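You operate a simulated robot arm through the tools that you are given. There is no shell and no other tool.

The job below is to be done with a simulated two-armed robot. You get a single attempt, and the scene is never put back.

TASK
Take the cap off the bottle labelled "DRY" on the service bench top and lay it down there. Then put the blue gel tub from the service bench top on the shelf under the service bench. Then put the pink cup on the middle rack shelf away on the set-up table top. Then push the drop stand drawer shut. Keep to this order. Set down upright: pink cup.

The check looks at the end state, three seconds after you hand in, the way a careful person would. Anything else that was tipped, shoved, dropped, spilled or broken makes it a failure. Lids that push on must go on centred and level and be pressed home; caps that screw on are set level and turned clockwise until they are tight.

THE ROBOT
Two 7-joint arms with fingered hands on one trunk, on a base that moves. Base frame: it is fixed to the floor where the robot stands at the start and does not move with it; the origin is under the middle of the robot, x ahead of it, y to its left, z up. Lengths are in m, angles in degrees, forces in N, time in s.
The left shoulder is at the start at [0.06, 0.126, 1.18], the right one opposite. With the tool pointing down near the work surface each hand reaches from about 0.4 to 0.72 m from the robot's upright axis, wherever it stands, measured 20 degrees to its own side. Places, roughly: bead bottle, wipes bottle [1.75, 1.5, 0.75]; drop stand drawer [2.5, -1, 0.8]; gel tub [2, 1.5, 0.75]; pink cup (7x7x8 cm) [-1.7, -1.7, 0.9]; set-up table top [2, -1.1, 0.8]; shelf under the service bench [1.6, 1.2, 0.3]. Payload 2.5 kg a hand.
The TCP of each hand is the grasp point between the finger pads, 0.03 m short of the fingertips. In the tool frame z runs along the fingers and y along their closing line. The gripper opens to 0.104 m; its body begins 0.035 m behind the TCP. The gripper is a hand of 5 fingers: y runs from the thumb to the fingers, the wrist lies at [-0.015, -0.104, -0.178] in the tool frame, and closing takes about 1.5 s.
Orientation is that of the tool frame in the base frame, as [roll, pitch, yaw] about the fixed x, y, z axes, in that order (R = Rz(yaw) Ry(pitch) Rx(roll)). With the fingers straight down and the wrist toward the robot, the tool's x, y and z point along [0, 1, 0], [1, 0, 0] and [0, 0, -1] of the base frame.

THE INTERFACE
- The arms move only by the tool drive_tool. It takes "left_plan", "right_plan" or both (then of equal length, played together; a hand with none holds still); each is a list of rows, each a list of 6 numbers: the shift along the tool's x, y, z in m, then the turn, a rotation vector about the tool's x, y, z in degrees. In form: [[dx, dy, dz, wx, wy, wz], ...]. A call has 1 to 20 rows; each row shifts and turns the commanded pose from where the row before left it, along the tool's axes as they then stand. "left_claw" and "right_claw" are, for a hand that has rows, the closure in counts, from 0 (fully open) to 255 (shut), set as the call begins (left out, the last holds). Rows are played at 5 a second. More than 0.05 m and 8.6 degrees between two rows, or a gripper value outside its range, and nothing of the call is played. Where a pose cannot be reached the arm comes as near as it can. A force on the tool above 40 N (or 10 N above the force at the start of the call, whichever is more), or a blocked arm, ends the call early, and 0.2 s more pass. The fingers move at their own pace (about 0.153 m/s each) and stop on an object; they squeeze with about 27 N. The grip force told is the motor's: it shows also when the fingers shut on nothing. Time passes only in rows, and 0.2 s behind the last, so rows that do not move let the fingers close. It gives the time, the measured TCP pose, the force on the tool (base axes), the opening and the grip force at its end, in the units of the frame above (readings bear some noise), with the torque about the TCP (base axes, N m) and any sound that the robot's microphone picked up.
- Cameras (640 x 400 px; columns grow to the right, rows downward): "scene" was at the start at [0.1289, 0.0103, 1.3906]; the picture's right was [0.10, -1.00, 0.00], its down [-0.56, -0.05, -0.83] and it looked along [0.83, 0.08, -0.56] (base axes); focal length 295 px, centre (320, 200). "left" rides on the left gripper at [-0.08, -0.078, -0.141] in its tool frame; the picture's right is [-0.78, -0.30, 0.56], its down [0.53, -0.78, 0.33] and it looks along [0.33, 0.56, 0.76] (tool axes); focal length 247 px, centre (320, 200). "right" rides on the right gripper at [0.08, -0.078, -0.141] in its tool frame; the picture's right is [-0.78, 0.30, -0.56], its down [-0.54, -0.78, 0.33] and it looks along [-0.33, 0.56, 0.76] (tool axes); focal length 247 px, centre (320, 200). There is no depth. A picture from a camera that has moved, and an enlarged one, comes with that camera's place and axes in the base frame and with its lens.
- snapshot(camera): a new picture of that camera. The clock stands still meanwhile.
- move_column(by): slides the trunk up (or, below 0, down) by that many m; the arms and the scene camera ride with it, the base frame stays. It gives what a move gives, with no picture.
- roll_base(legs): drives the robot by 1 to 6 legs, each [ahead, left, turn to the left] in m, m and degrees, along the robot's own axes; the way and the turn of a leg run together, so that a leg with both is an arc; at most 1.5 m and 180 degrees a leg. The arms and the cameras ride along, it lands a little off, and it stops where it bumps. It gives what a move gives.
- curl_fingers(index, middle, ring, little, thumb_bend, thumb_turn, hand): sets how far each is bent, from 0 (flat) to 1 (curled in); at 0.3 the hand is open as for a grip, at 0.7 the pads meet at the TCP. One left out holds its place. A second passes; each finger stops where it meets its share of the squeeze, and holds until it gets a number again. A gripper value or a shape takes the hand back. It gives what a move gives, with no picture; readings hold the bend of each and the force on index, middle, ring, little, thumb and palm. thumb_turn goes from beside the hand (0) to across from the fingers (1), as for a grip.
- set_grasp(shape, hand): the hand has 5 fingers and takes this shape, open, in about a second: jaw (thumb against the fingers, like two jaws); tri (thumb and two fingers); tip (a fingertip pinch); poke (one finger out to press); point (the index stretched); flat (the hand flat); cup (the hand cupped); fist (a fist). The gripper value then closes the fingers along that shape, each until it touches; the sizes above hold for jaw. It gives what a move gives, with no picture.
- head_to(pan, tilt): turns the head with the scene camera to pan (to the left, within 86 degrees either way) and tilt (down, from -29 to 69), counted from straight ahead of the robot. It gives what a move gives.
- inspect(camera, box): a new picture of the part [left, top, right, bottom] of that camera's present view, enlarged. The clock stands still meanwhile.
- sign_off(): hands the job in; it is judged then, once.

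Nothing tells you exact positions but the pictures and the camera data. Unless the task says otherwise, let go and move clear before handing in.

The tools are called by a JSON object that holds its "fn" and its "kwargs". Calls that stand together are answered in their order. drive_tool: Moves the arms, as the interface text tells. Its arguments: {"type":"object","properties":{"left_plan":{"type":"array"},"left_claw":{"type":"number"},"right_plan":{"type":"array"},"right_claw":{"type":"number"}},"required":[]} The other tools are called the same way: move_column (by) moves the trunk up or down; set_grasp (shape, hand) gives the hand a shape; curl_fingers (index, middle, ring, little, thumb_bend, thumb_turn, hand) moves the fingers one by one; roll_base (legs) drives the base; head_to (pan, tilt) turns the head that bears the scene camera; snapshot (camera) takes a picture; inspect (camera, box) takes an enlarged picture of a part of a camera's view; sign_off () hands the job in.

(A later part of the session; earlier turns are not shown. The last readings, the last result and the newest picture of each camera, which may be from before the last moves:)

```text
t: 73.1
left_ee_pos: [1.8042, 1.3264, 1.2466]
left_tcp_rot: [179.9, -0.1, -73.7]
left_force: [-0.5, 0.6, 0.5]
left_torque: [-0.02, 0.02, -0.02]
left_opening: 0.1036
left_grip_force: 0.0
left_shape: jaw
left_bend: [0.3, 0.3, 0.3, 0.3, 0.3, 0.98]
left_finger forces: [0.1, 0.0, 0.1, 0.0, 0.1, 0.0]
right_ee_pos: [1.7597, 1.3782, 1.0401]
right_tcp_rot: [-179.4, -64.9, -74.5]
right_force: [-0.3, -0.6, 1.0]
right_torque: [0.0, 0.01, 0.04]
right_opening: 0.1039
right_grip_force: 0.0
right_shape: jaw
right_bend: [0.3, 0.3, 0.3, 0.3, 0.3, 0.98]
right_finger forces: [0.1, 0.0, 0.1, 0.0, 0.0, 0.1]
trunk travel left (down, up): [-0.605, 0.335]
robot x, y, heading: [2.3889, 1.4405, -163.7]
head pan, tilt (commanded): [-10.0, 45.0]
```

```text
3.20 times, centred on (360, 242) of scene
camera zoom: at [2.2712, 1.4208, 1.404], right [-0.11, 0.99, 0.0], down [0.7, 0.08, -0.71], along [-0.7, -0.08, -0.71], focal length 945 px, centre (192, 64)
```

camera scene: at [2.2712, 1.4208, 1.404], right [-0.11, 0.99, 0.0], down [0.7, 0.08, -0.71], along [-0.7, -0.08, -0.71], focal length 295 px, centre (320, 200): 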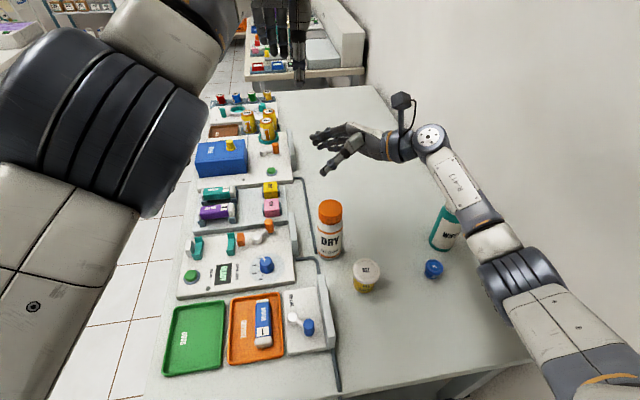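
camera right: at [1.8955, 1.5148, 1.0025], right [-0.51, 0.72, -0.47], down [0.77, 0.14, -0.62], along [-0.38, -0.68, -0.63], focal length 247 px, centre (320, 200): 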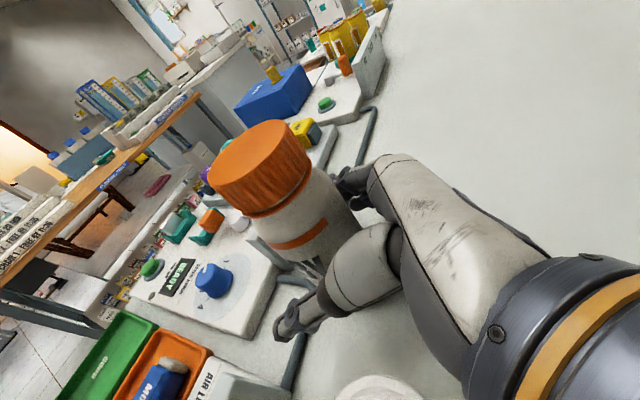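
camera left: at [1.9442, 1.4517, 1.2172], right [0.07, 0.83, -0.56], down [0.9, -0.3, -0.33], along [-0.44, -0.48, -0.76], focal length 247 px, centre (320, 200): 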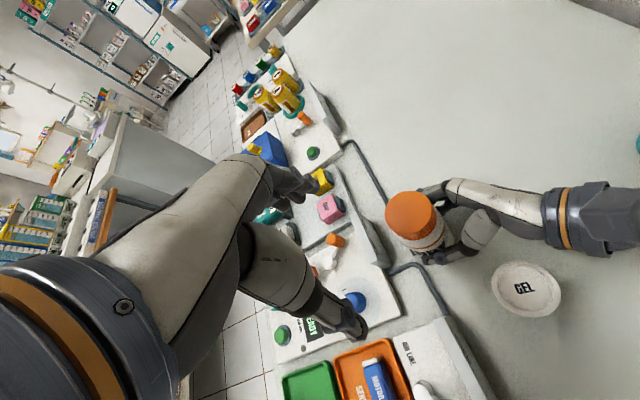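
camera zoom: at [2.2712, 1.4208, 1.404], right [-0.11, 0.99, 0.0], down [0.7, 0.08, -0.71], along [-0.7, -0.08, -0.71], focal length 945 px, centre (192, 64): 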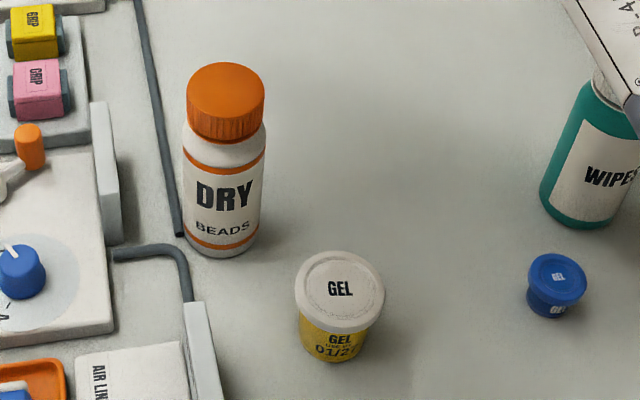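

DRY is still at (1.848, 1.397). I bring the right hand back over it by 9.3 cm and check arm clearance to the wall.

{"fn": "drive_tool", "kwargs": {"right_plan": [[0, -0.0232, 0, 0, 0, 0], [0, -0.0232, 0, 0, 0, 0], [0, -0.0232, 0, 0, 0, 0], [0, -0.0231, 0, 0, 0, 0], [0, 0, 0, 0, 0, 0]]}}

{"fn": "snapshot", "kwargs": {"camera": "scene"}}

{"fn": "head_to", "kwargs": {"pan": -50, "tilt": 45}}

{"fn": "snapshot", "kwargs": {"camera": "scene"}}

```text
t: 74.3
left_ee_pos: [1.8053, 1.3272, 1.2468]
left_tcp_rot: [180.0, -0.1, -73.8]
left_force: [-0.2, -0.4, 0.0]
left_torque: [0.0, 0.02, 0.0]
left_opening: 0.1038
left_grip_force: 0.1
left_shape: jaw
left_bend: [0.3, 0.3, 0.3, 0.3, 0.3, 0.98]
left_finger forces: [0.0, 0.0, 0.0, 0.0, 0.1, 0.0]
right_ee_pos: [1.851, 1.4041, 1.0399]
right_tcp_rot: [-179.4, -65.0, -74.4]
right_force: [0.8, 0.2, 0.1]
right_torque: [0.0, 0.01, -0.01]
right_opening: 0.1039
right_grip_force: 0.1
right_shape: jaw
right_bend: [0.3, 0.3, 0.3, 0.3, 0.3, 0.98]
right_finger forces: [0.1, 0.0, 0.0, 0.1, 0.0, 0.0]
trunk travel left (down, up): [-0.605, 0.335]
robot x, y, heading: [2.3888, 1.4367, -163.7]
head pan, tilt (commanded): [-10.0, 45.0]
```

```text
taken
camera scene: at [2.2719, 1.4209, 1.4041], right [-0.11, 0.99, 0.0], down [0.7, 0.08, -0.71], along [-0.7, -0.08, -0.71], focal length 295 px, centre (320, 200)
```

scene: 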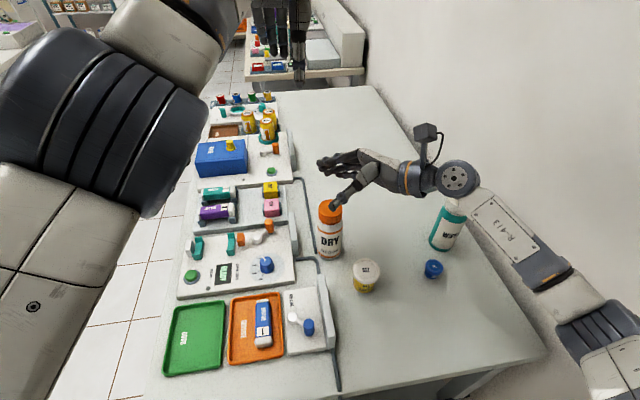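

```text
t: 75.4
left_ee_pos: [1.8054, 1.3277, 1.2484]
left_tcp_rot: [-179.9, -0.1, -73.8]
left_force: [1.2, 0.7, -0.6]
left_torque: [0.01, -0.01, 0.02]
left_opening: 0.1038
left_grip_force: 0.1
left_shape: jaw
left_bend: [0.3, 0.3, 0.3, 0.3, 0.3, 0.98]
left_finger forces: [0.0, 0.0, 0.2, 0.0, 0.0, 0.0]
right_ee_pos: [1.851, 1.4043, 1.04]
right_tcp_rot: [-179.4, -64.9, -74.4]
right_force: [-0.2, 0.6, 0.2]
right_torque: [-0.01, -0.03, 0.01]
right_opening: 0.1035
right_grip_force: 0.0
right_shape: jaw
right_bend: [0.3, 0.3, 0.3, 0.3, 0.3, 0.98]
right_finger forces: [0.1, 0.0, 0.0, 0.0, 0.0, 0.1]
trunk travel left (down, up): [-0.605, 0.335]
robot x, y, heading: [2.391, 1.4378, -163.6]
head pan, tilt (commanded): [-50.0, 45.0]
```

```text
taken
camera scene: at [2.2852, 1.475, 1.4041], right [0.55, 0.83, 0.0], down [0.59, -0.39, -0.71], along [-0.59, 0.39, -0.71], focal length 295 px, centre (320, 200)
```

scene: 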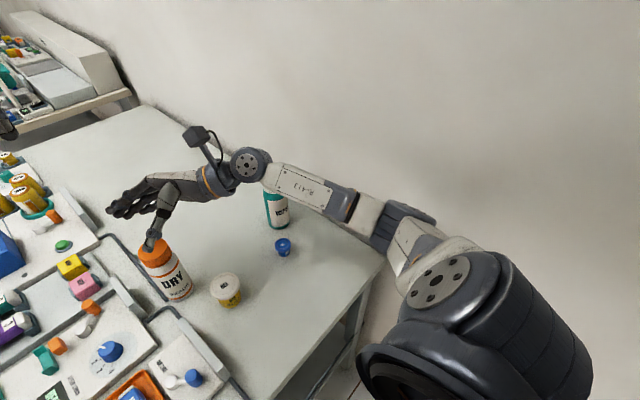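

Arm clearances to the wall, WIPES and the tubs look fine. I lower the trunk in two steps back to the holding height.

{"fn": "move_column", "kwargs": {"by": -0.1}}

{"fn": "snapshot", "kwargs": {"camera": "scene"}}

{"fn": "inspect", "kwargs": {"camera": "right", "box": [190, 90, 430, 350]}}

```text
t: 76.7
left_ee_pos: [1.8046, 1.3283, 1.1485]
left_tcp_rot: [180.0, 0.0, -73.7]
left_force: [1.0, -0.8, -0.6]
left_torque: [0.02, 0.02, -0.04]
left_opening: 0.1037
left_grip_force: 0.0
left_shape: jaw
left_bend: [0.3, 0.3, 0.3, 0.3, 0.3, 0.98]
left_finger forces: [0.0, 0.0, 0.1, 0.1, 0.0, 0.0]
right_ee_pos: [1.8508, 1.4032, 0.939]
right_tcp_rot: [-179.6, -64.9, -74.3]
right_force: [0.4, -1.6, -0.6]
right_torque: [0.03, 0.02, 0.01]
right_opening: 0.1039
right_grip_force: 0.0
right_shape: jaw
right_bend: [0.3, 0.3, 0.3, 0.3, 0.3, 0.98]
right_finger forces: [0.0, 0.1, 0.0, 0.0, 0.1, 0.1]
trunk travel left (down, up): [-0.505, 0.435]
robot x, y, heading: [2.393, 1.4372, -163.9]
head pan, tilt (commanded): [-50.0, 45.0]
```

```text
taken
camera scene: at [2.2854, 1.4751, 1.3042], right [0.56, 0.83, 0.0], down [0.59, -0.39, -0.71], along [-0.59, 0.39, -0.71], focal length 295 px, centre (320, 200)
```

scene: 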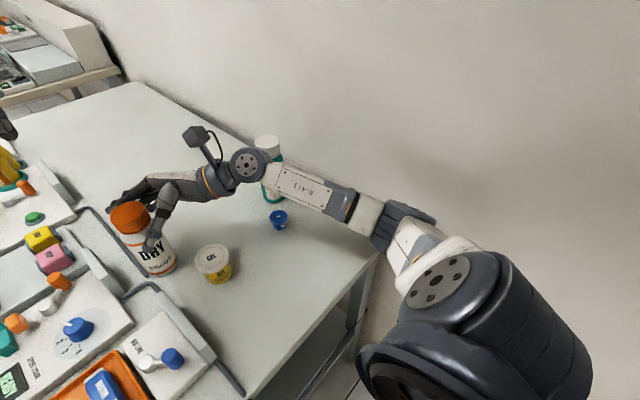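

```text
1.54 times, centred on (310, 220) of right
camera zoom: at [1.8985, 1.5154, 1.0719], right [-0.51, 0.72, -0.47], down [0.77, 0.14, -0.62], along [-0.38, -0.68, -0.63], focal length 380 px, centre (335, 169)
```

zoom: 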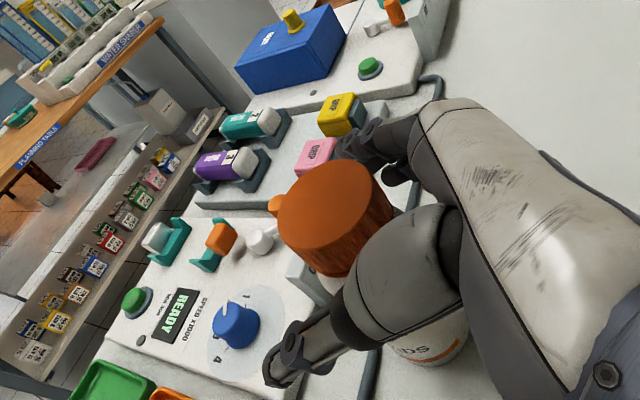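

{"fn": "move_column", "kwargs": {"by": -0.069}}

{"fn": "head_to", "kwargs": {"pan": -10, "tilt": 45}}

{"fn": "snapshot", "kwargs": {"camera": "scene"}}

{"fn": "inspect", "kwargs": {"camera": "scene", "box": [270, 110, 450, 260]}}

{"fn": "inspect", "kwargs": {"camera": "right", "box": [190, 90, 430, 350]}}

```text
t: 77.8
left_ee_pos: [1.8045, 1.3284, 1.0779]
left_tcp_rot: [-180.0, 0.0, -73.7]
left_force: [0.8, -0.6, -0.2]
left_torque: [0.0, 0.02, 0.01]
left_opening: 0.1039
left_grip_force: 0.1
left_shape: jaw
left_bend: [0.3, 0.3, 0.3, 0.3, 0.3, 0.98]
left_finger forces: [0.1, 0.0, 0.0, 0.1, 0.0, 0.0]
right_ee_pos: [1.8515, 1.4045, 0.8696]
right_tcp_rot: [-179.5, -65.0, -74.5]
right_force: [-0.1, 0.6, -0.6]
right_torque: [0.02, -0.01, -0.01]
right_opening: 0.1037
right_grip_force: 0.1
right_shape: jaw
right_bend: [0.3, 0.3, 0.3, 0.3, 0.3, 0.98]
right_finger forces: [0.1, 0.1, 0.0, 0.0, 0.0, 0.0]
trunk travel left (down, up): [-0.436, 0.504]
robot x, y, heading: [2.3931, 1.4416, -163.7]
head pan, tilt (commanded): [-50.0, 45.0]
```

```text
t: 78.9
left_ee_pos: [1.806, 1.3281, 1.0778]
left_tcp_rot: [179.9, -0.1, -73.7]
left_force: [-0.3, 0.4, -0.4]
left_torque: [0.0, 0.01, -0.01]
left_opening: 0.104
left_grip_force: 0.0
left_shape: jaw
left_bend: [0.3, 0.3, 0.3, 0.3, 0.3, 0.98]
left_finger forces: [0.0, 0.0, 0.0, 0.0, 0.0, 0.1]
right_ee_pos: [1.8507, 1.4036, 0.8701]
right_tcp_rot: [-179.6, -64.8, -74.3]
right_force: [0.0, -0.1, -0.3]
right_torque: [0.01, 0.01, -0.02]
right_opening: 0.1035
right_grip_force: 0.1
right_shape: jaw
right_bend: [0.3, 0.3, 0.3, 0.3, 0.3, 0.98]
right_finger forces: [0.1, 0.1, 0.0, 0.1, 0.1, 0.0]
trunk travel left (down, up): [-0.436, 0.504]
robot x, y, heading: [2.3895, 1.4428, -163.9]
head pan, tilt (commanded): [-10.0, 45.0]
```

```text
taken
camera scene: at [2.2721, 1.4211, 1.2351], right [-0.11, 0.99, 0.0], down [0.7, 0.08, -0.71], along [-0.7, -0.08, -0.71], focal length 295 px, centre (320, 200)
```

scene: 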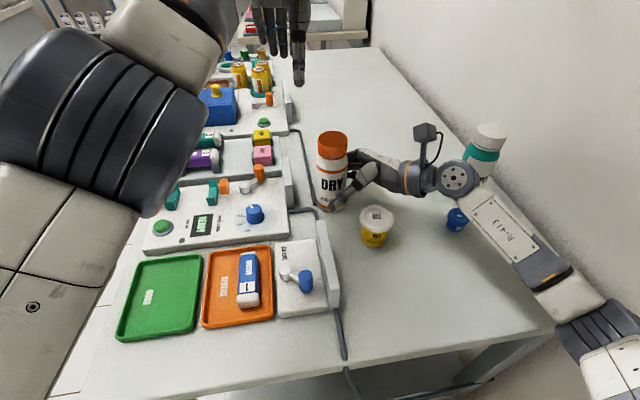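

```text
2.67 times, centred on (360, 185) of scene
camera zoom: at [2.2721, 1.4211, 1.2351], right [-0.11, 0.99, 0.0], down [0.7, 0.08, -0.71], along [-0.7, -0.08, -0.71], focal length 788 px, centre (213, 240)
```

zoom: 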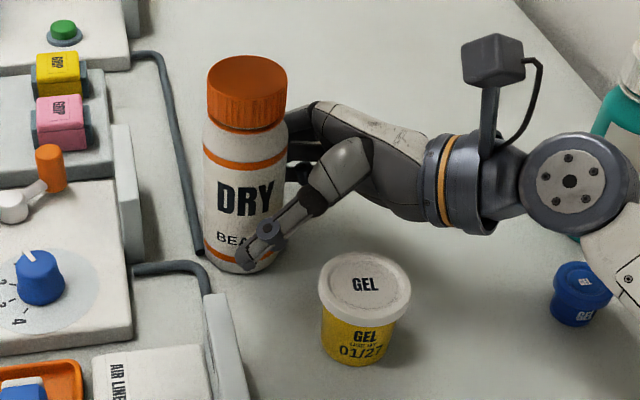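

```text
1.54 times, centred on (310, 220) of right
camera zoom: at [1.8984, 1.5154, 1.0028], right [-0.51, 0.72, -0.47], down [0.77, 0.14, -0.62], along [-0.38, -0.68, -0.63], focal length 380 px, centre (335, 169)
```

zoom: 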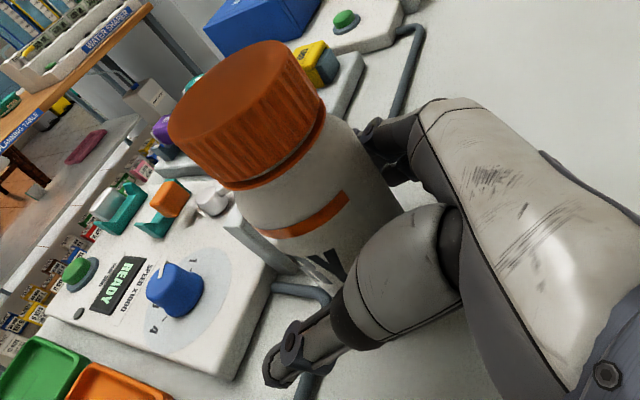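

{"fn": "drive_tool", "kwargs": {"right_plan": [[0.0021, 0, 0.0045, 0, 0, 0], [0, 0, 0, 0, 0, 0]]}}

{"fn": "drive_tool", "kwargs": {"right_plan": [[0, 0, 0, 0, 0, 0], [0, 0, 0, 0, 0, 0], [0, 0, 0, 0, 0, 0], [0, 0, 0, 0, 0, 0], [0, 0, 0, 0, 0, 0], [0, 0, 0, 0, 0, 0], [0, 0, 0, 0, 0, 0], [0, 0, 0, 0, 0, 0]], "right_claw": 255}}

{"fn": "inspect", "kwargs": {"camera": "scene", "box": [270, 110, 450, 260]}}

{"fn": "inspect", "kwargs": {"camera": "right", "box": [190, 90, 430, 350]}}

```text
t: 79.5
left_ee_pos: [1.8058, 1.3283, 1.0784]
left_tcp_rot: [-180.0, 0.1, -73.7]
left_force: [-0.6, 0.3, -0.2]
left_torque: [0.0, -0.02, 0.02]
left_opening: 0.1039
left_grip_force: 0.0
left_shape: jaw
left_bend: [0.3, 0.3, 0.3, 0.3, 0.3, 0.98]
left_finger forces: [0.1, 0.1, 0.1, 0.0, 0.0, 0.0]
right_ee_pos: [1.8527, 1.3989, 0.8706]
right_tcp_rot: [-179.6, -64.9, -74.3]
right_force: [1.5, 0.2, -0.4]
right_torque: [0.0, 0.02, -0.02]
right_opening: 0.1035
right_grip_force: 0.0
right_shape: jaw
right_bend: [0.3, 0.3, 0.3, 0.3, 0.3, 0.98]
right_finger forces: [0.0, 0.0, 0.0, 0.0, 0.0, 0.1]
trunk travel left (down, up): [-0.436, 0.504]
robot x, y, heading: [2.3926, 1.4384, -163.8]
head pan, tilt (commanded): [-10.0, 45.0]
```

```text
t: 81.3
left_ee_pos: [1.8033, 1.328, 1.0787]
left_tcp_rot: [-180.0, 0.0, -73.7]
left_force: [0.8, 0.7, 0.2]
left_torque: [0.01, 0.0, 0.01]
left_opening: 0.1037
left_grip_force: 0.0
left_shape: jaw
left_bend: [0.3, 0.3, 0.3, 0.3, 0.3, 0.98]
left_finger forces: [0.1, 0.1, 0.1, 0.1, 0.0, 0.0]
right_ee_pos: [1.8516, 1.3988, 0.8704]
right_tcp_rot: [-179.5, -64.9, -74.2]
right_force: [-0.3, -1.9, 0.6]
right_torque: [0.01, 0.14, 0.04]
right_opening: 0.0417
right_grip_force: 26.9
right_shape: jaw
right_bend: [0.75, 0.43, 0.38, 0.41, 0.74, 1.0]
right_finger forces: [13.3, 5.5, 3.2, 1.7, 23.9, 0.0]
trunk travel left (down, up): [-0.436, 0.504]
robot x, y, heading: [2.3909, 1.4364, -164.1]
head pan, tilt (commanded): [-10.0, 45.0]
```

```text
2.67 times, centred on (360, 185) of scene
camera zoom: at [2.2721, 1.421, 1.2351], right [-0.11, 0.99, 0.0], down [0.7, 0.08, -0.71], along [-0.7, -0.08, -0.71], focal length 788 px, centre (213, 240)
```

zoom: 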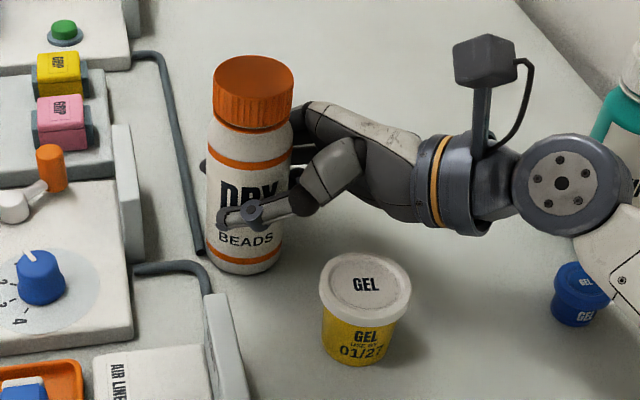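

```text
1.54 times, centred on (310, 220) of right
camera zoom: at [1.8999, 1.5103, 1.0031], right [-0.51, 0.72, -0.47], down [0.77, 0.14, -0.62], along [-0.38, -0.68, -0.63], focal length 380 px, centre (335, 169)
```

zoom: 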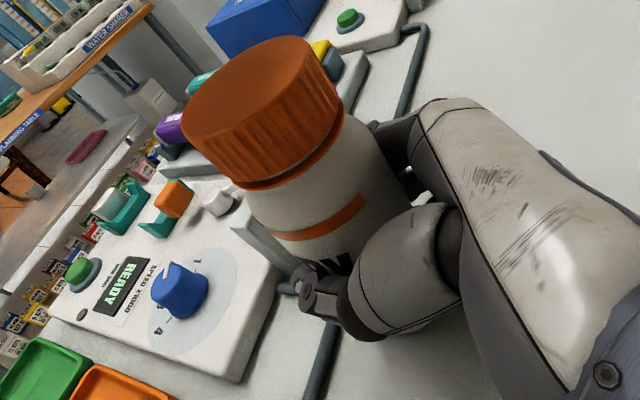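

DRY is held again (27 N). Now I bring the left hand over the cap and pre-turn it clockwise so it can unscrew counterclockwise.

{"fn": "drive_tool", "kwargs": {"left_plan": [[-0.019, -0.02, 0, 0, 0, 0], [-0.019, -0.02, 0, 0, 0, 0], [-0.019, -0.02, 0, 0, 0, 0], [0, 0, 0, 0, 0, 8.4], [0, 0, 0, 0, 0, 8.4], [0, 0, 0, 0, 0, 8.4], [0, 0, 0, 0, 0, 8.4], [0, 0, 0, 0, 0, 8.4], [0, 0, 0, 0, 0, 8.4], [0, 0, 0, 0, 0, 0]]}}

{"fn": "snapshot", "kwargs": {"camera": "left"}}

{"fn": "snapshot", "kwargs": {"camera": "scene"}}

```text
t: 83.5
left_ee_pos: [1.8467, 1.3976, 1.0793]
left_tcp_rot: [179.9, 0.1, -124.3]
left_force: [-0.8, 1.1, 1.0]
left_torque: [0.0, 0.02, 0.02]
left_opening: 0.1035
left_grip_force: 0.1
left_shape: jaw
left_bend: [0.3, 0.3, 0.3, 0.3, 0.3, 0.98]
left_finger forces: [0.1, 0.1, 0.0, 0.0, 0.1, 0.0]
right_ee_pos: [1.8522, 1.3992, 0.8698]
right_tcp_rot: [-179.3, -64.9, -74.6]
right_force: [-0.5, 0.1, 0.6]
right_torque: [0.03, 0.1, -0.01]
right_opening: 0.0417
right_grip_force: 27.3
right_shape: jaw
right_bend: [0.75, 0.43, 0.38, 0.41, 0.74, 1.0]
right_finger forces: [13.4, 5.2, 3.2, 1.9, 24.2, 0.1]
trunk travel left (down, up): [-0.436, 0.504]
robot x, y, heading: [2.3895, 1.4409, -163.6]
head pan, tilt (commanded): [-10.0, 45.0]
```

```text
taken
camera left: at [1.9556, 1.421, 1.2187], right [0.68, 0.48, -0.56], down [0.34, -0.88, -0.33], along [-0.65, 0.04, -0.76], focal length 247 px, centre (320, 200)
```

left: 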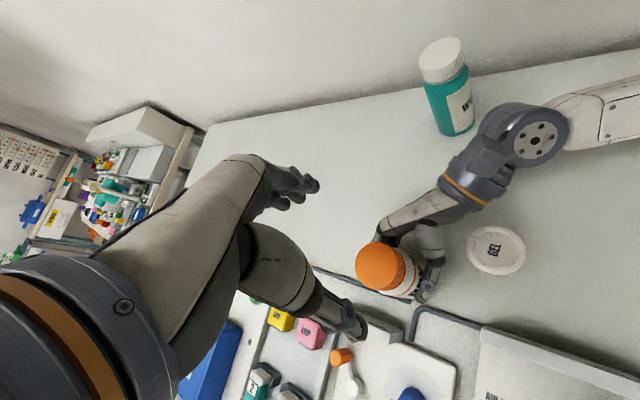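

```text
taken
camera scene: at [2.272, 1.421, 1.2351], right [-0.11, 0.99, 0.0], down [0.7, 0.08, -0.71], along [-0.7, -0.08, -0.71], focal length 295 px, centre (320, 200)
```

scene: 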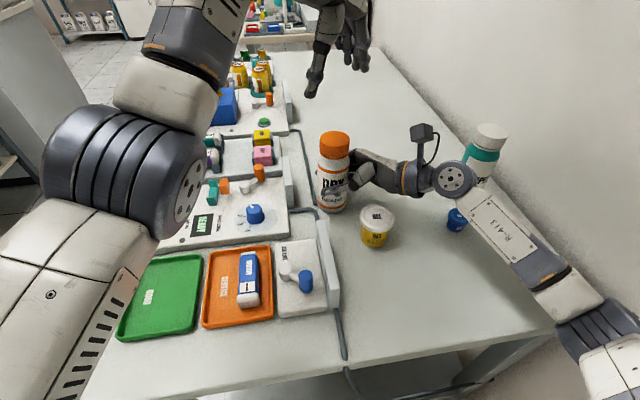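

The left TCP is within about 2 mm of the cap axis. I lower it to just above the cap and check.

{"fn": "drive_tool", "kwargs": {"left_plan": [[0, 0, 0.026, 0, 0, 0], [0, 0, 0.026, 0, 0, 0], [0, 0, 0.026, 0, 0, 0], [0, 0, 0, 0, 0, 0]]}}

{"fn": "inspect", "kwargs": {"camera": "left", "box": [260, 170, 500, 370]}}

{"fn": "inspect", "kwargs": {"camera": "scene", "box": [270, 30, 450, 230]}}

{"fn": "inspect", "kwargs": {"camera": "right", "box": [120, 0, 430, 350]}}

```text
t: 84.5
left_ee_pos: [1.8477, 1.4, 1.0016]
left_tcp_rot: [-179.9, 0.0, -124.0]
left_force: [-0.5, -0.1, -0.2]
left_torque: [-0.02, 0.02, -0.01]
left_opening: 0.1037
left_grip_force: 0.1
left_shape: jaw
left_bend: [0.3, 0.3, 0.3, 0.3, 0.3, 0.98]
left_finger forces: [0.0, 0.1, 0.0, 0.0, 0.0, 0.0]
right_ee_pos: [1.8514, 1.3993, 0.872]
right_tcp_rot: [-179.5, -65.0, -74.4]
right_force: [-1.3, 0.4, -0.2]
right_torque: [-0.02, 0.06, 0.04]
right_opening: 0.0416
right_grip_force: 27.7
right_shape: jaw
right_bend: [0.75, 0.43, 0.38, 0.41, 0.74, 1.0]
right_finger forces: [13.5, 5.3, 3.2, 2.0, 24.2, 0.0]
trunk travel left (down, up): [-0.436, 0.504]
robot x, y, heading: [2.3902, 1.4395, -163.6]
head pan, tilt (commanded): [-10.0, 45.0]
```

```text
2.00 times, centred on (380, 270) of left
camera zoom: at [1.957, 1.4223, 1.1408], right [0.68, 0.48, -0.56], down [0.34, -0.88, -0.33], along [-0.65, 0.03, -0.76], focal length 494 px, centre (200, 60)
```

zoom: 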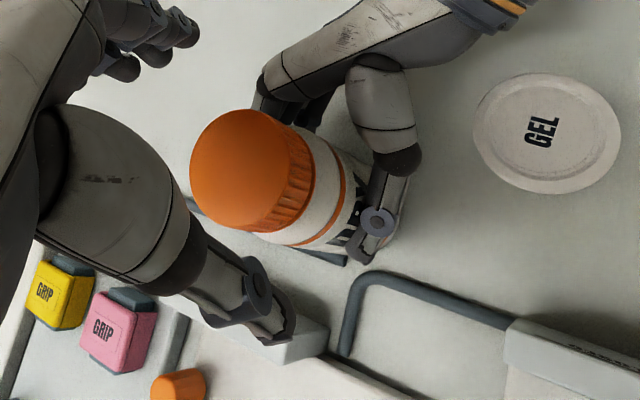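

```text
2.00 times, centred on (360, 130) of scene
camera zoom: at [2.272, 1.421, 1.2351], right [-0.11, 0.99, 0.0], down [0.7, 0.08, -0.71], along [-0.7, -0.08, -0.71], focal length 591 px, centre (240, 340)
```

zoom: 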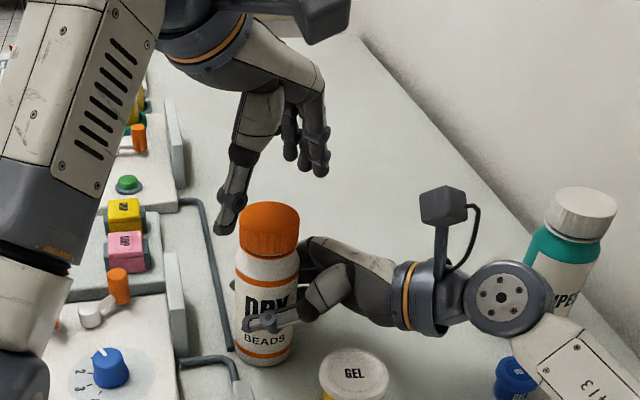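

```text
1.14 times, centred on (275, 175) of right
camera zoom: at [1.8999, 1.5104, 1.003], right [-0.51, 0.72, -0.47], down [0.77, 0.14, -0.62], along [-0.38, -0.68, -0.63], focal length 282 px, centre (371, 229)
```

zoom: 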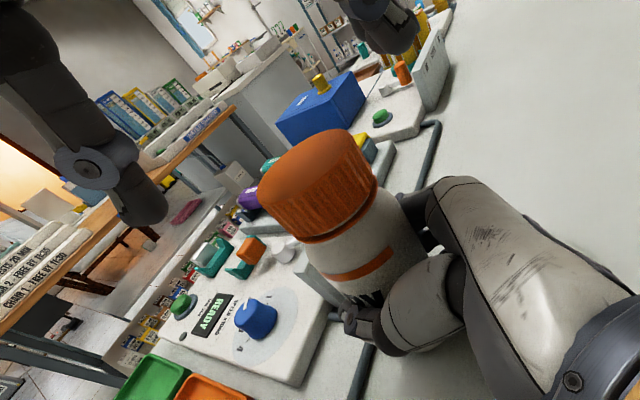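

Alignment is within 3 mm. I lower the left hand around the cap (fingertips just above the cap's lower edge) and look before closing.

{"fn": "drive_tool", "kwargs": {"left_plan": [[0.003, 0, 0.011, 0, 0, 0], [0, 0, 0.011, 0, 0, 0], [0, 0, 0.01, 0, 0, 0], [0, 0, 0, 0, 0, 0]]}}

{"fn": "inspect", "kwargs": {"camera": "left", "box": [260, 170, 500, 370]}}

{"fn": "inspect", "kwargs": {"camera": "scene", "box": [290, 80, 410, 220]}}

{"fn": "inspect", "kwargs": {"camera": "right", "box": [120, 0, 430, 350]}}

```text
t: 85.5
left_ee_pos: [1.8455, 1.398, 0.9675]
left_tcp_rot: [180.0, 0.1, -124.2]
left_force: [-0.7, 0.8, -0.1]
left_torque: [0.01, 0.02, 0.01]
left_opening: 0.1037
left_grip_force: 0.0
left_shape: jaw
left_bend: [0.3, 0.3, 0.3, 0.3, 0.3, 0.98]
left_finger forces: [0.0, 0.1, 0.0, 0.0, 0.0, 0.0]
right_ee_pos: [1.8514, 1.3992, 0.8704]
right_tcp_rot: [-179.3, -65.0, -74.5]
right_force: [-0.1, 0.1, 0.0]
right_torque: [0.03, 0.09, 0.02]
right_opening: 0.0417
right_grip_force: 27.1
right_shape: jaw
right_bend: [0.75, 0.43, 0.38, 0.41, 0.74, 1.0]
right_finger forces: [13.4, 5.2, 3.2, 2.1, 24.2, 0.0]
trunk travel left (down, up): [-0.436, 0.504]
robot x, y, heading: [2.3904, 1.4388, -163.7]
head pan, tilt (commanded): [-10.0, 45.0]
```

```text
2.00 times, centred on (380, 270) of left
camera zoom: at [1.9543, 1.4202, 1.1086], right [0.68, 0.48, -0.56], down [0.34, -0.88, -0.33], along [-0.65, 0.04, -0.76], focal length 494 px, centre (200, 60)
```

zoom: 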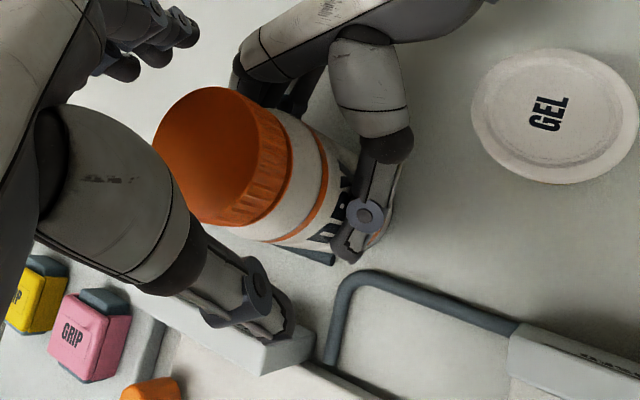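

```text
2.86 times, centred on (350, 150) of scene
camera zoom: at [2.272, 1.421, 1.2351], right [-0.11, 0.99, 0.0], down [0.7, 0.08, -0.71], along [-0.7, -0.08, -0.71], focal length 844 px, centre (234, 343)
```

zoom: 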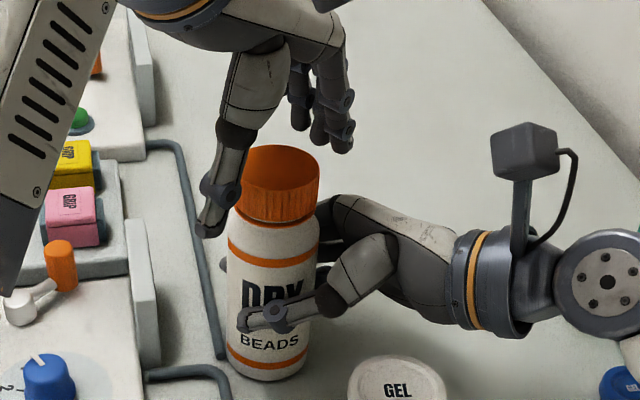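

```text
1.14 times, centred on (275, 175) of right
camera zoom: at [1.8999, 1.5104, 1.003], right [-0.51, 0.72, -0.47], down [0.77, 0.14, -0.62], along [-0.38, -0.68, -0.63], focal length 282 px, centre (371, 229)
```

zoom: 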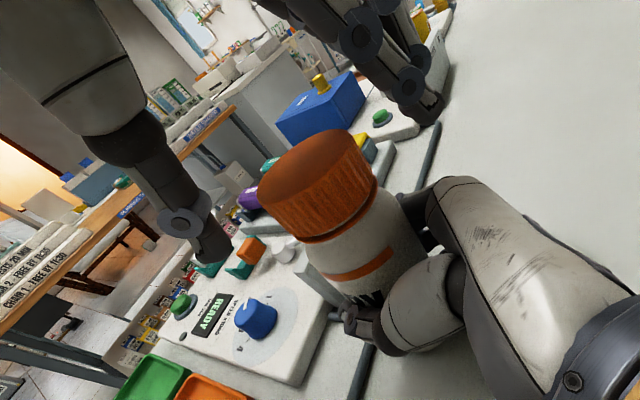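

Thumb and fingers stand around the cap at the right height. I close the left hand on the cap.

{"fn": "drive_tool", "kwargs": {"left_plan": [[0, 0, 0, 0, 0, 0], [0, 0, 0, 0, 0, 0], [0, 0, 0, 0, 0, 0], [0, 0, 0, 0, 0, 0], [0, 0, 0, 0, 0, 0], [0, 0, 0, 0, 0, 0], [0, 0, 0, 0, 0, 0], [0, 0, 0, 0, 0, 0]], "left_claw": 255}}

{"fn": "inspect", "kwargs": {"camera": "left", "box": [260, 170, 500, 370]}}

{"fn": "inspect", "kwargs": {"camera": "scene", "box": [290, 80, 410, 220]}}

{"fn": "inspect", "kwargs": {"camera": "right", "box": [120, 0, 430, 350]}}

```text
t: 87.3
left_ee_pos: [1.8456, 1.3969, 0.9686]
left_tcp_rot: [180.0, 0.0, -124.1]
left_force: [2.0, -1.9, -0.7]
left_torque: [-0.06, -0.1, 0.01]
left_opening: 0.0431
left_grip_force: 27.1
left_shape: jaw
left_bend: [0.74, 0.49, 0.52, 0.49, 0.72, 1.0]
left_finger forces: [13.7, 7.8, 0.0, 0.0, 23.4, 0.0]
right_ee_pos: [1.8525, 1.3993, 0.8716]
right_tcp_rot: [-179.3, -64.9, -74.5]
right_force: [-2.6, 2.2, 0.2]
right_torque: [-0.01, 0.04, -0.03]
right_opening: 0.0414
right_grip_force: 26.6
right_shape: jaw
right_bend: [0.75, 0.43, 0.38, 0.41, 0.75, 1.0]
right_finger forces: [14.3, 5.2, 3.2, 1.7, 23.4, 0.0]
trunk travel left (down, up): [-0.436, 0.504]
robot x, y, heading: [2.3895, 1.4425, -163.9]
head pan, tilt (commanded): [-10.0, 45.0]
```

```text
2.00 times, centred on (380, 270) of left
camera zoom: at [1.9542, 1.4202, 1.1086], right [0.68, 0.48, -0.56], down [0.34, -0.88, -0.33], along [-0.65, 0.04, -0.76], focal length 494 px, centre (200, 60)
```

zoom: 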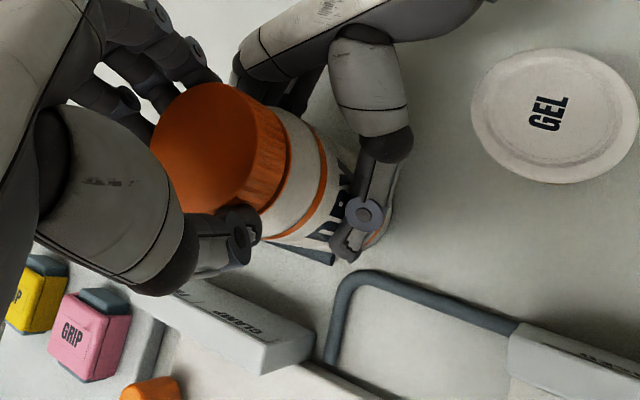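

```text
2.86 times, centred on (350, 150) of scene
camera zoom: at [2.272, 1.4211, 1.2351], right [-0.11, 0.99, 0.0], down [0.7, 0.08, -0.71], along [-0.7, -0.08, -0.71], focal length 844 px, centre (234, 343)
```

zoom: 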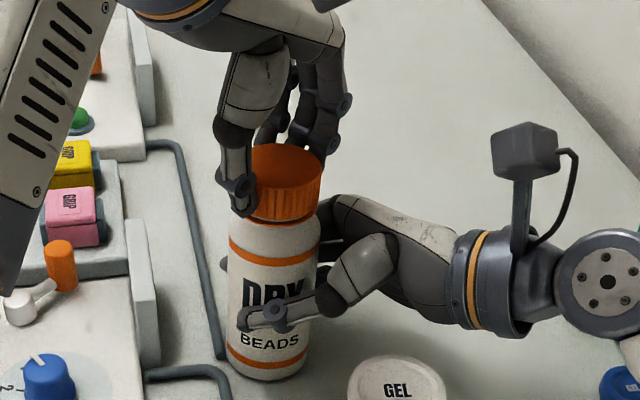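

```text
1.14 times, centred on (275, 175) of right
camera zoom: at [1.8998, 1.5106, 1.0031], right [-0.51, 0.72, -0.47], down [0.77, 0.14, -0.62], along [-0.38, -0.68, -0.63], focal length 282 px, centre (371, 229)
```

zoom: 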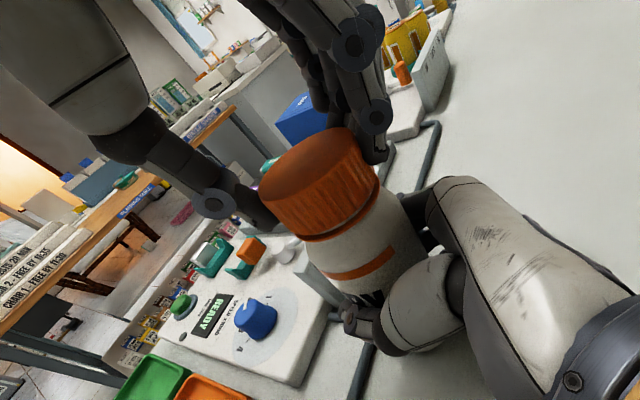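

The cap is gripped (27 N). I begin turning it counterclockwise in small steps and watch the torque.

{"fn": "drive_tool", "kwargs": {"left_plan": [[0, 0, 0, 0, 0, -6], [0, 0, 0, 0, 0, -6], [0, 0, 0, 0, 0, -6], [0, 0, 0, 0, 0, 0]]}}

{"fn": "inspect", "kwargs": {"camera": "scene", "box": [290, 80, 410, 220]}}

```text
t: 88.3
left_ee_pos: [1.846, 1.399, 0.9689]
left_tcp_rot: [179.9, 0.0, -106.1]
left_force: [3.5, -0.3, 0.7]
left_torque: [-0.04, -0.11, 0.01]
left_opening: 0.0426
left_grip_force: 27.0
left_shape: jaw
left_bend: [0.74, 0.49, 0.52, 0.49, 0.72, 1.0]
left_finger forces: [13.3, 8.4, 0.1, 0.0, 24.0, 0.0]
right_ee_pos: [1.8515, 1.3993, 0.8699]
right_tcp_rot: [-179.4, -64.9, -74.5]
right_force: [-3.5, 1.5, 1.0]
right_torque: [0.0, 0.04, 0.02]
right_opening: 0.0418
right_grip_force: 27.1
right_shape: jaw
right_bend: [0.75, 0.43, 0.38, 0.41, 0.75, 1.0]
right_finger forces: [15.5, 5.3, 3.5, 1.9, 23.4, 0.1]
trunk travel left (down, up): [-0.436, 0.504]
robot x, y, heading: [2.3901, 1.4393, -163.8]
head pan, tilt (commanded): [-10.0, 45.0]
```

```text
2.86 times, centred on (350, 150) of scene
camera zoom: at [2.2721, 1.4211, 1.2352], right [-0.11, 0.99, 0.0], down [0.7, 0.08, -0.71], along [-0.7, -0.08, -0.71], focal length 844 px, centre (234, 343)
```

zoom: 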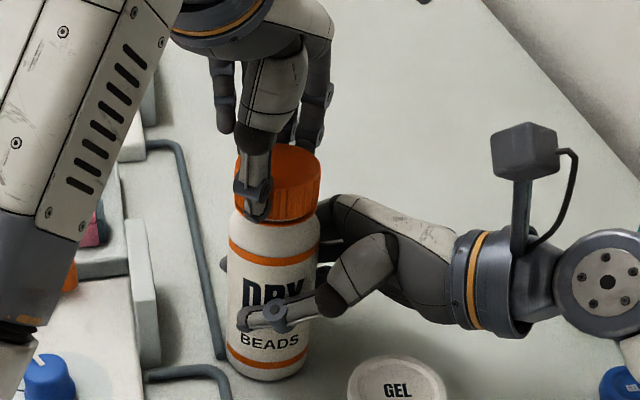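

The cap turns smoothly without dragging the bottle. I continue the stroke.

{"fn": "drive_tool", "kwargs": {"left_plan": [[0, 0, 0, 0, 0, -7], [0, 0, 0, 0, 0, -7], [0, 0, 0, 0, 0, -7], [0, 0, 0, 0, 0, -7], [0, 0, 0, 0, 0, -7], [0, 0, 0, 0, 0, -7], [0, 0, 0, 0, 0, 0]]}}

{"fn": "inspect", "kwargs": {"camera": "scene", "box": [290, 80, 410, 220]}}

{"fn": "inspect", "kwargs": {"camera": "left", "box": [260, 170, 500, 370]}}

{"fn": "inspect", "kwargs": {"camera": "right", "box": [120, 0, 430, 350]}}

```text
t: 89.9
left_ee_pos: [1.8447, 1.3968, 0.9684]
left_tcp_rot: [179.9, 0.0, -64.1]
left_force: [3.7, 1.3, 4.2]
left_torque: [0.01, -0.1, -0.05]
left_opening: 0.0431
left_grip_force: 26.9
left_shape: jaw
left_bend: [0.74, 0.49, 0.52, 0.49, 0.72, 1.0]
left_finger forces: [13.3, 7.7, 0.0, 0.0, 24.8, 0.0]
right_ee_pos: [1.8519, 1.3977, 0.8705]
right_tcp_rot: [-179.7, -64.8, -74.2]
right_force: [-5.4, -2.5, -0.8]
right_torque: [0.08, -0.01, 0.04]
right_opening: 0.0418
right_grip_force: 27.6
right_shape: jaw
right_bend: [0.75, 0.43, 0.38, 0.41, 0.75, 1.0]
right_finger forces: [18.4, 5.8, 3.3, 2.1, 23.5, 0.0]
trunk travel left (down, up): [-0.436, 0.504]
robot x, y, heading: [2.3897, 1.4406, -163.7]
head pan, tilt (commanded): [-10.0, 45.0]
```

```text
2.86 times, centred on (350, 150) of scene
camera zoom: at [2.2722, 1.421, 1.2352], right [-0.11, 0.99, 0.0], down [0.7, 0.08, -0.71], along [-0.7, -0.08, -0.71], focal length 844 px, centre (234, 343)
```

zoom: 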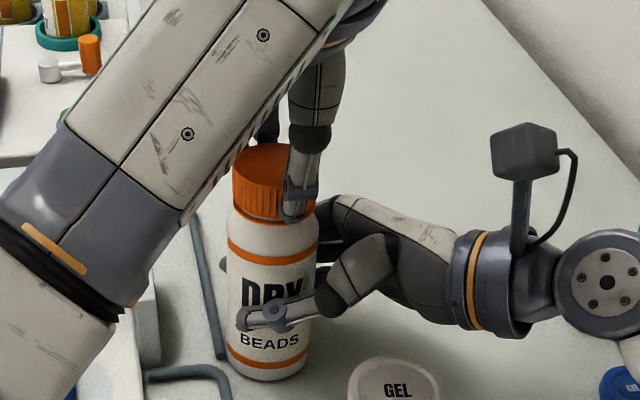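

```text
2.00 times, centred on (380, 270) of left
camera zoom: at [1.8796, 1.5026, 1.1084], right [-0.07, 0.83, -0.56], down [0.93, -0.14, -0.33], along [-0.36, -0.54, -0.76], focal length 494 px, centre (200, 60)
```

zoom: 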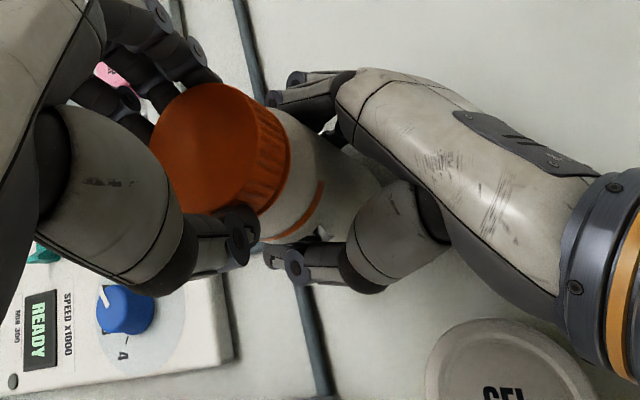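

```text
1.14 times, centred on (275, 175) of right
camera zoom: at [1.9001, 1.5102, 1.003], right [-0.51, 0.72, -0.47], down [0.77, 0.14, -0.62], along [-0.38, -0.68, -0.63], focal length 282 px, centre (371, 229)
```

zoom: 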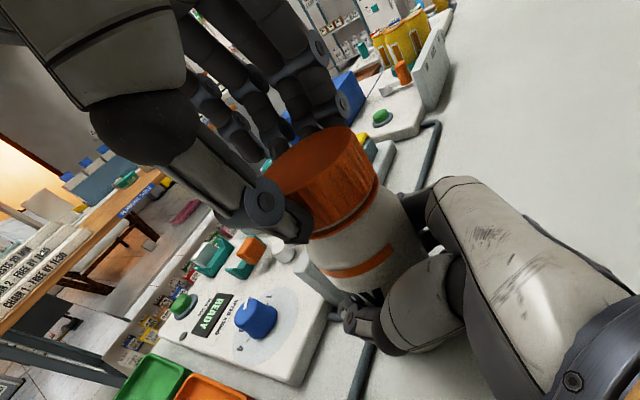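

The cap seems to be rising (small upward push on the left hand). I finish this stroke, then open, turn back and regrip.

{"fn": "drive_tool", "kwargs": {"left_plan": [[0, 0, -0.0005, 0, 0, -7], [0, 0, -0.0005, 0, 0, -7], [0, 0, 0, 0, 0, 0]]}}

{"fn": "drive_tool", "kwargs": {"left_plan": [[0, 0, 0, 0, 0, 0], [0, 0, 0, 0, 0, 0], [0, 0, 0, 0, 0, 0], [0, 0, 0, 0, 0, 0], [0, 0, 0, 0, 0, 0]], "left_claw": 0}}

{"fn": "drive_tool", "kwargs": {"left_plan": [[0, 0, 0, 0, 0, 8.4], [0, 0, 0, 0, 0, 8.4], [0, 0, 0, 0, 0, 8.4], [0, 0, 0, 0, 0, 8.4], [0, 0, 0, 0, 0, 8.4], [0, 0, 0, 0, 0, 8.4], [0, 0, 0, 0, 0, 8.4], [0, 0, 0, 0, 0, 8.4], [0, 0, 0, 0, 0, 8.4], [0, 0, 0, 0, 0, 0]]}}

{"fn": "inspect", "kwargs": {"camera": "left", "box": [260, 170, 500, 370]}}

{"fn": "inspect", "kwargs": {"camera": "scene", "box": [290, 80, 410, 220]}}

{"fn": "inspect", "kwargs": {"camera": "right", "box": [120, 0, 430, 350]}}

```text
t: 90.7
left_ee_pos: [1.845, 1.3969, 0.9679]
left_tcp_rot: [180.0, 0.0, -50.0]
left_force: [1.7, 2.1, 2.2]
left_torque: [0.01, -0.06, -0.01]
left_opening: 0.0431
left_grip_force: 26.9
left_shape: jaw
left_bend: [0.74, 0.49, 0.52, 0.49, 0.72, 1.0]
left_finger forces: [13.6, 8.0, 0.1, 0.0, 24.0, 0.0]
right_ee_pos: [1.8527, 1.398, 0.872]
right_tcp_rot: [-179.7, -64.8, -74.1]
right_force: [-2.5, -2.4, 0.3]
right_torque: [0.09, -0.01, 0.04]
right_opening: 0.0416
right_grip_force: 26.7
right_shape: jaw
right_bend: [0.75, 0.43, 0.38, 0.41, 0.75, 1.0]
right_finger forces: [17.2, 5.0, 3.1, 2.0, 24.4, 0.1]
trunk travel left (down, up): [-0.436, 0.504]
robot x, y, heading: [2.3904, 1.4419, -163.7]
head pan, tilt (commanded): [-10.0, 45.0]
```

```text
t: 91.9
left_ee_pos: [1.8447, 1.396, 0.9699]
left_tcp_rot: [-179.9, 0.0, -50.1]
left_force: [-0.2, -0.3, 0.4]
left_torque: [0.0, 0.01, -0.02]
left_opening: 0.1036
left_grip_force: 0.0
left_shape: jaw
left_bend: [0.3, 0.3, 0.3, 0.3, 0.3, 0.98]
left_finger forces: [0.0, 0.0, 0.0, 0.0, 0.0, 0.1]
right_ee_pos: [1.8522, 1.3989, 0.8714]
right_tcp_rot: [-179.5, -64.9, -74.4]
right_force: [-0.1, 0.6, -0.2]
right_torque: [0.05, 0.03, 0.01]
right_opening: 0.0415
right_grip_force: 26.9
right_shape: jaw
right_bend: [0.75, 0.43, 0.39, 0.42, 0.75, 1.0]
right_finger forces: [14.9, 4.8, 3.1, 2.0, 25.8, 0.0]
trunk travel left (down, up): [-0.436, 0.504]
robot x, y, heading: [2.392, 1.4426, -163.7]
head pan, tilt (commanded): [-10.0, 45.0]
```

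```text
t: 94.1
left_ee_pos: [1.8442, 1.3971, 0.9696]
left_tcp_rot: [180.0, 0.0, -125.9]
left_force: [-0.4, -0.4, -0.2]
left_torque: [-0.04, -0.01, 0.0]
left_opening: 0.1034
left_grip_force: 0.0
left_shape: jaw
left_bend: [0.3, 0.3, 0.3, 0.3, 0.3, 0.98]
left_finger forces: [0.0, 0.1, 0.0, 0.0, 0.0, 0.0]
right_ee_pos: [1.8521, 1.3985, 0.8705]
right_tcp_rot: [-179.4, -65.0, -74.5]
right_force: [0.7, 0.1, -0.9]
right_torque: [0.05, 0.03, 0.0]
right_opening: 0.0416
right_grip_force: 27.2
right_shape: jaw
right_bend: [0.75, 0.43, 0.39, 0.42, 0.75, 1.0]
right_finger forces: [14.3, 4.9, 3.2, 2.2, 25.7, 0.1]
trunk travel left (down, up): [-0.436, 0.504]
robot x, y, heading: [2.3928, 1.4388, -163.4]
head pan, tilt (commanded): [-10.0, 45.0]
```

```text
2.00 times, centred on (380, 270) of left
camera zoom: at [1.9545, 1.4164, 1.1093], right [0.69, 0.46, -0.56], down [0.32, -0.89, -0.33], along [-0.65, 0.05, -0.76], focal length 494 px, centre (200, 60)
```

zoom: 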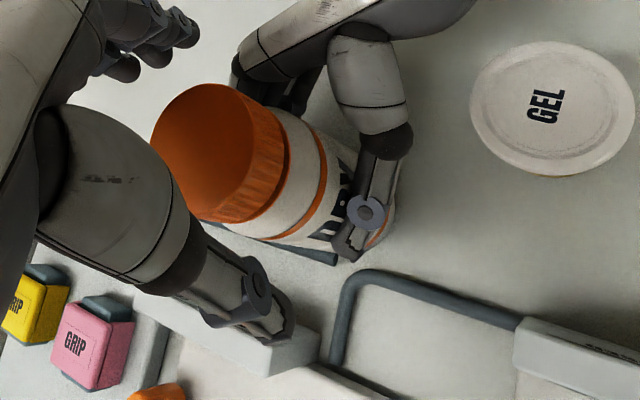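

```text
2.86 times, centred on (350, 150) of scene
camera zoom: at [2.272, 1.4211, 1.2351], right [-0.11, 0.99, 0.0], down [0.7, 0.08, -0.71], along [-0.7, -0.08, -0.71], focal length 844 px, centre (234, 343)
```

zoom: 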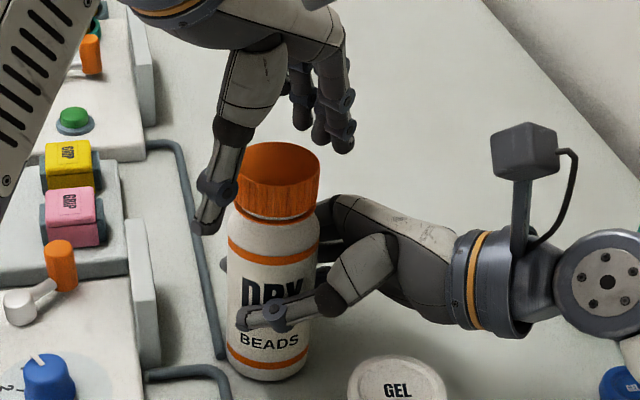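

```text
1.14 times, centred on (275, 175) of right
camera zoom: at [1.8999, 1.5104, 1.003], right [-0.51, 0.72, -0.47], down [0.77, 0.14, -0.62], along [-0.38, -0.68, -0.63], focal length 282 px, centre (371, 229)
```

zoom: 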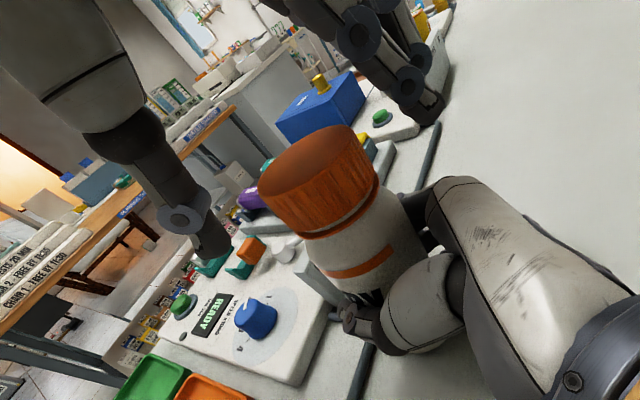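

The cap is visibly rising from the neck. I do the next stroke: grip, turn 76° counterclockwise.

{"fn": "drive_tool", "kwargs": {"left_plan": [[0, 0, -0.0005, 0, 0, 0], [0, 0, 0, 0, 0, 0], [0, 0, 0, 0, 0, 0], [0, 0, 0, 0, 0, 0], [0, 0, 0, 0, 0, 0], [0, 0, 0, 0, 0, 0], [0, 0, 0, 0, 0, 0], [0, 0, 0, 0, 0, 0], [0, 0, -0.0001, 0, 0, -7.6], [0, 0, -0.0001, 0, 0, -7.6], [0, 0, -0.0001, 0, 0, -7.6], [0, 0, -0.0001, 0, 0, -7.6], [0, 0, -0.0001, 0, 0, -7.6], [0, 0, -0.0001, 0, 0, -7.6], [0, 0, -0.0001, 0, 0, -7.6], [0, 0, -0.0001, 0, 0, -7.6], [0, 0, -0.0001, 0, 0, -7.6], [0, 0, -0.0001, 0, 0, -7.6]], "left_claw": 255}}

{"fn": "inspect", "kwargs": {"camera": "right", "box": [120, 0, 430, 350]}}

{"fn": "inspect", "kwargs": {"camera": "scene", "box": [290, 80, 410, 220]}}

```text
t: 97.9
left_ee_pos: [1.8449, 1.3976, 0.9705]
left_tcp_rot: [-180.0, 0.1, -49.5]
left_force: [-0.3, 2.0, -1.9]
left_torque: [0.03, -0.03, -0.08]
left_opening: 0.043
left_grip_force: 27.5
left_shape: jaw
left_bend: [0.74, 0.47, 0.51, 0.47, 0.73, 1.0]
left_finger forces: [13.8, 8.4, 0.1, 0.1, 23.0, 0.0]
right_ee_pos: [1.8526, 1.3978, 0.8708]
right_tcp_rot: [-179.5, -65.0, -74.5]
right_force: [0.2, -1.9, 0.3]
right_torque: [0.14, 0.01, 0.08]
right_opening: 0.0414
right_grip_force: 27.8
right_shape: jaw
right_bend: [0.75, 0.44, 0.39, 0.42, 0.75, 1.0]
right_finger forces: [15.8, 4.6, 3.2, 2.7, 25.5, 0.0]
trunk travel left (down, up): [-0.436, 0.504]
robot x, y, heading: [2.3891, 1.4386, -163.7]
head pan, tilt (commanded): [-10.0, 45.0]
```

```text
1.14 times, centred on (275, 175) of right
camera zoom: at [1.8999, 1.5104, 1.0027], right [-0.51, 0.72, -0.47], down [0.77, 0.14, -0.62], along [-0.38, -0.68, -0.63], focal length 282 px, centre (371, 229)
```

zoom: 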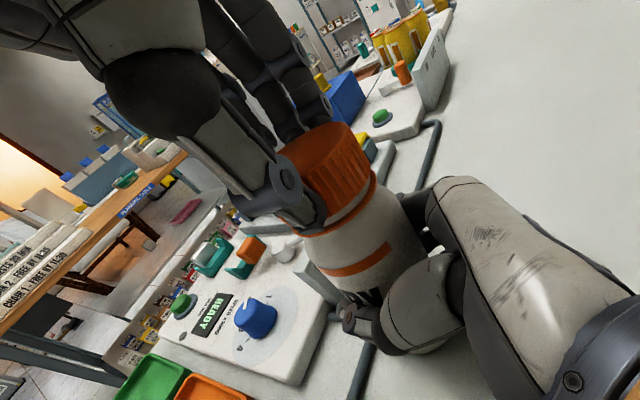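

```text
2.86 times, centred on (350, 150) of scene
camera zoom: at [2.2719, 1.4211, 1.2351], right [-0.11, 0.99, 0.0], down [0.7, 0.08, -0.71], along [-0.7, -0.08, -0.71], focal length 844 px, centre (234, 343)
```

zoom: 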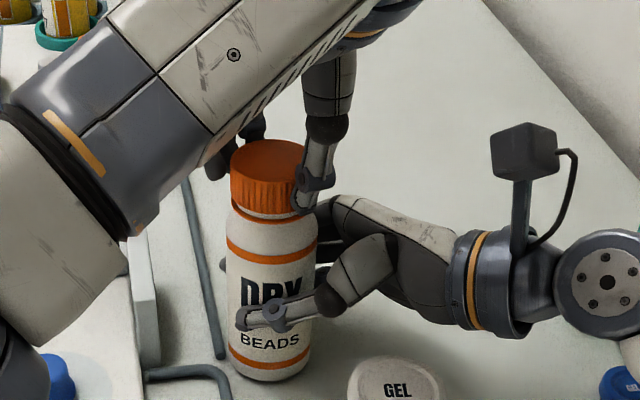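

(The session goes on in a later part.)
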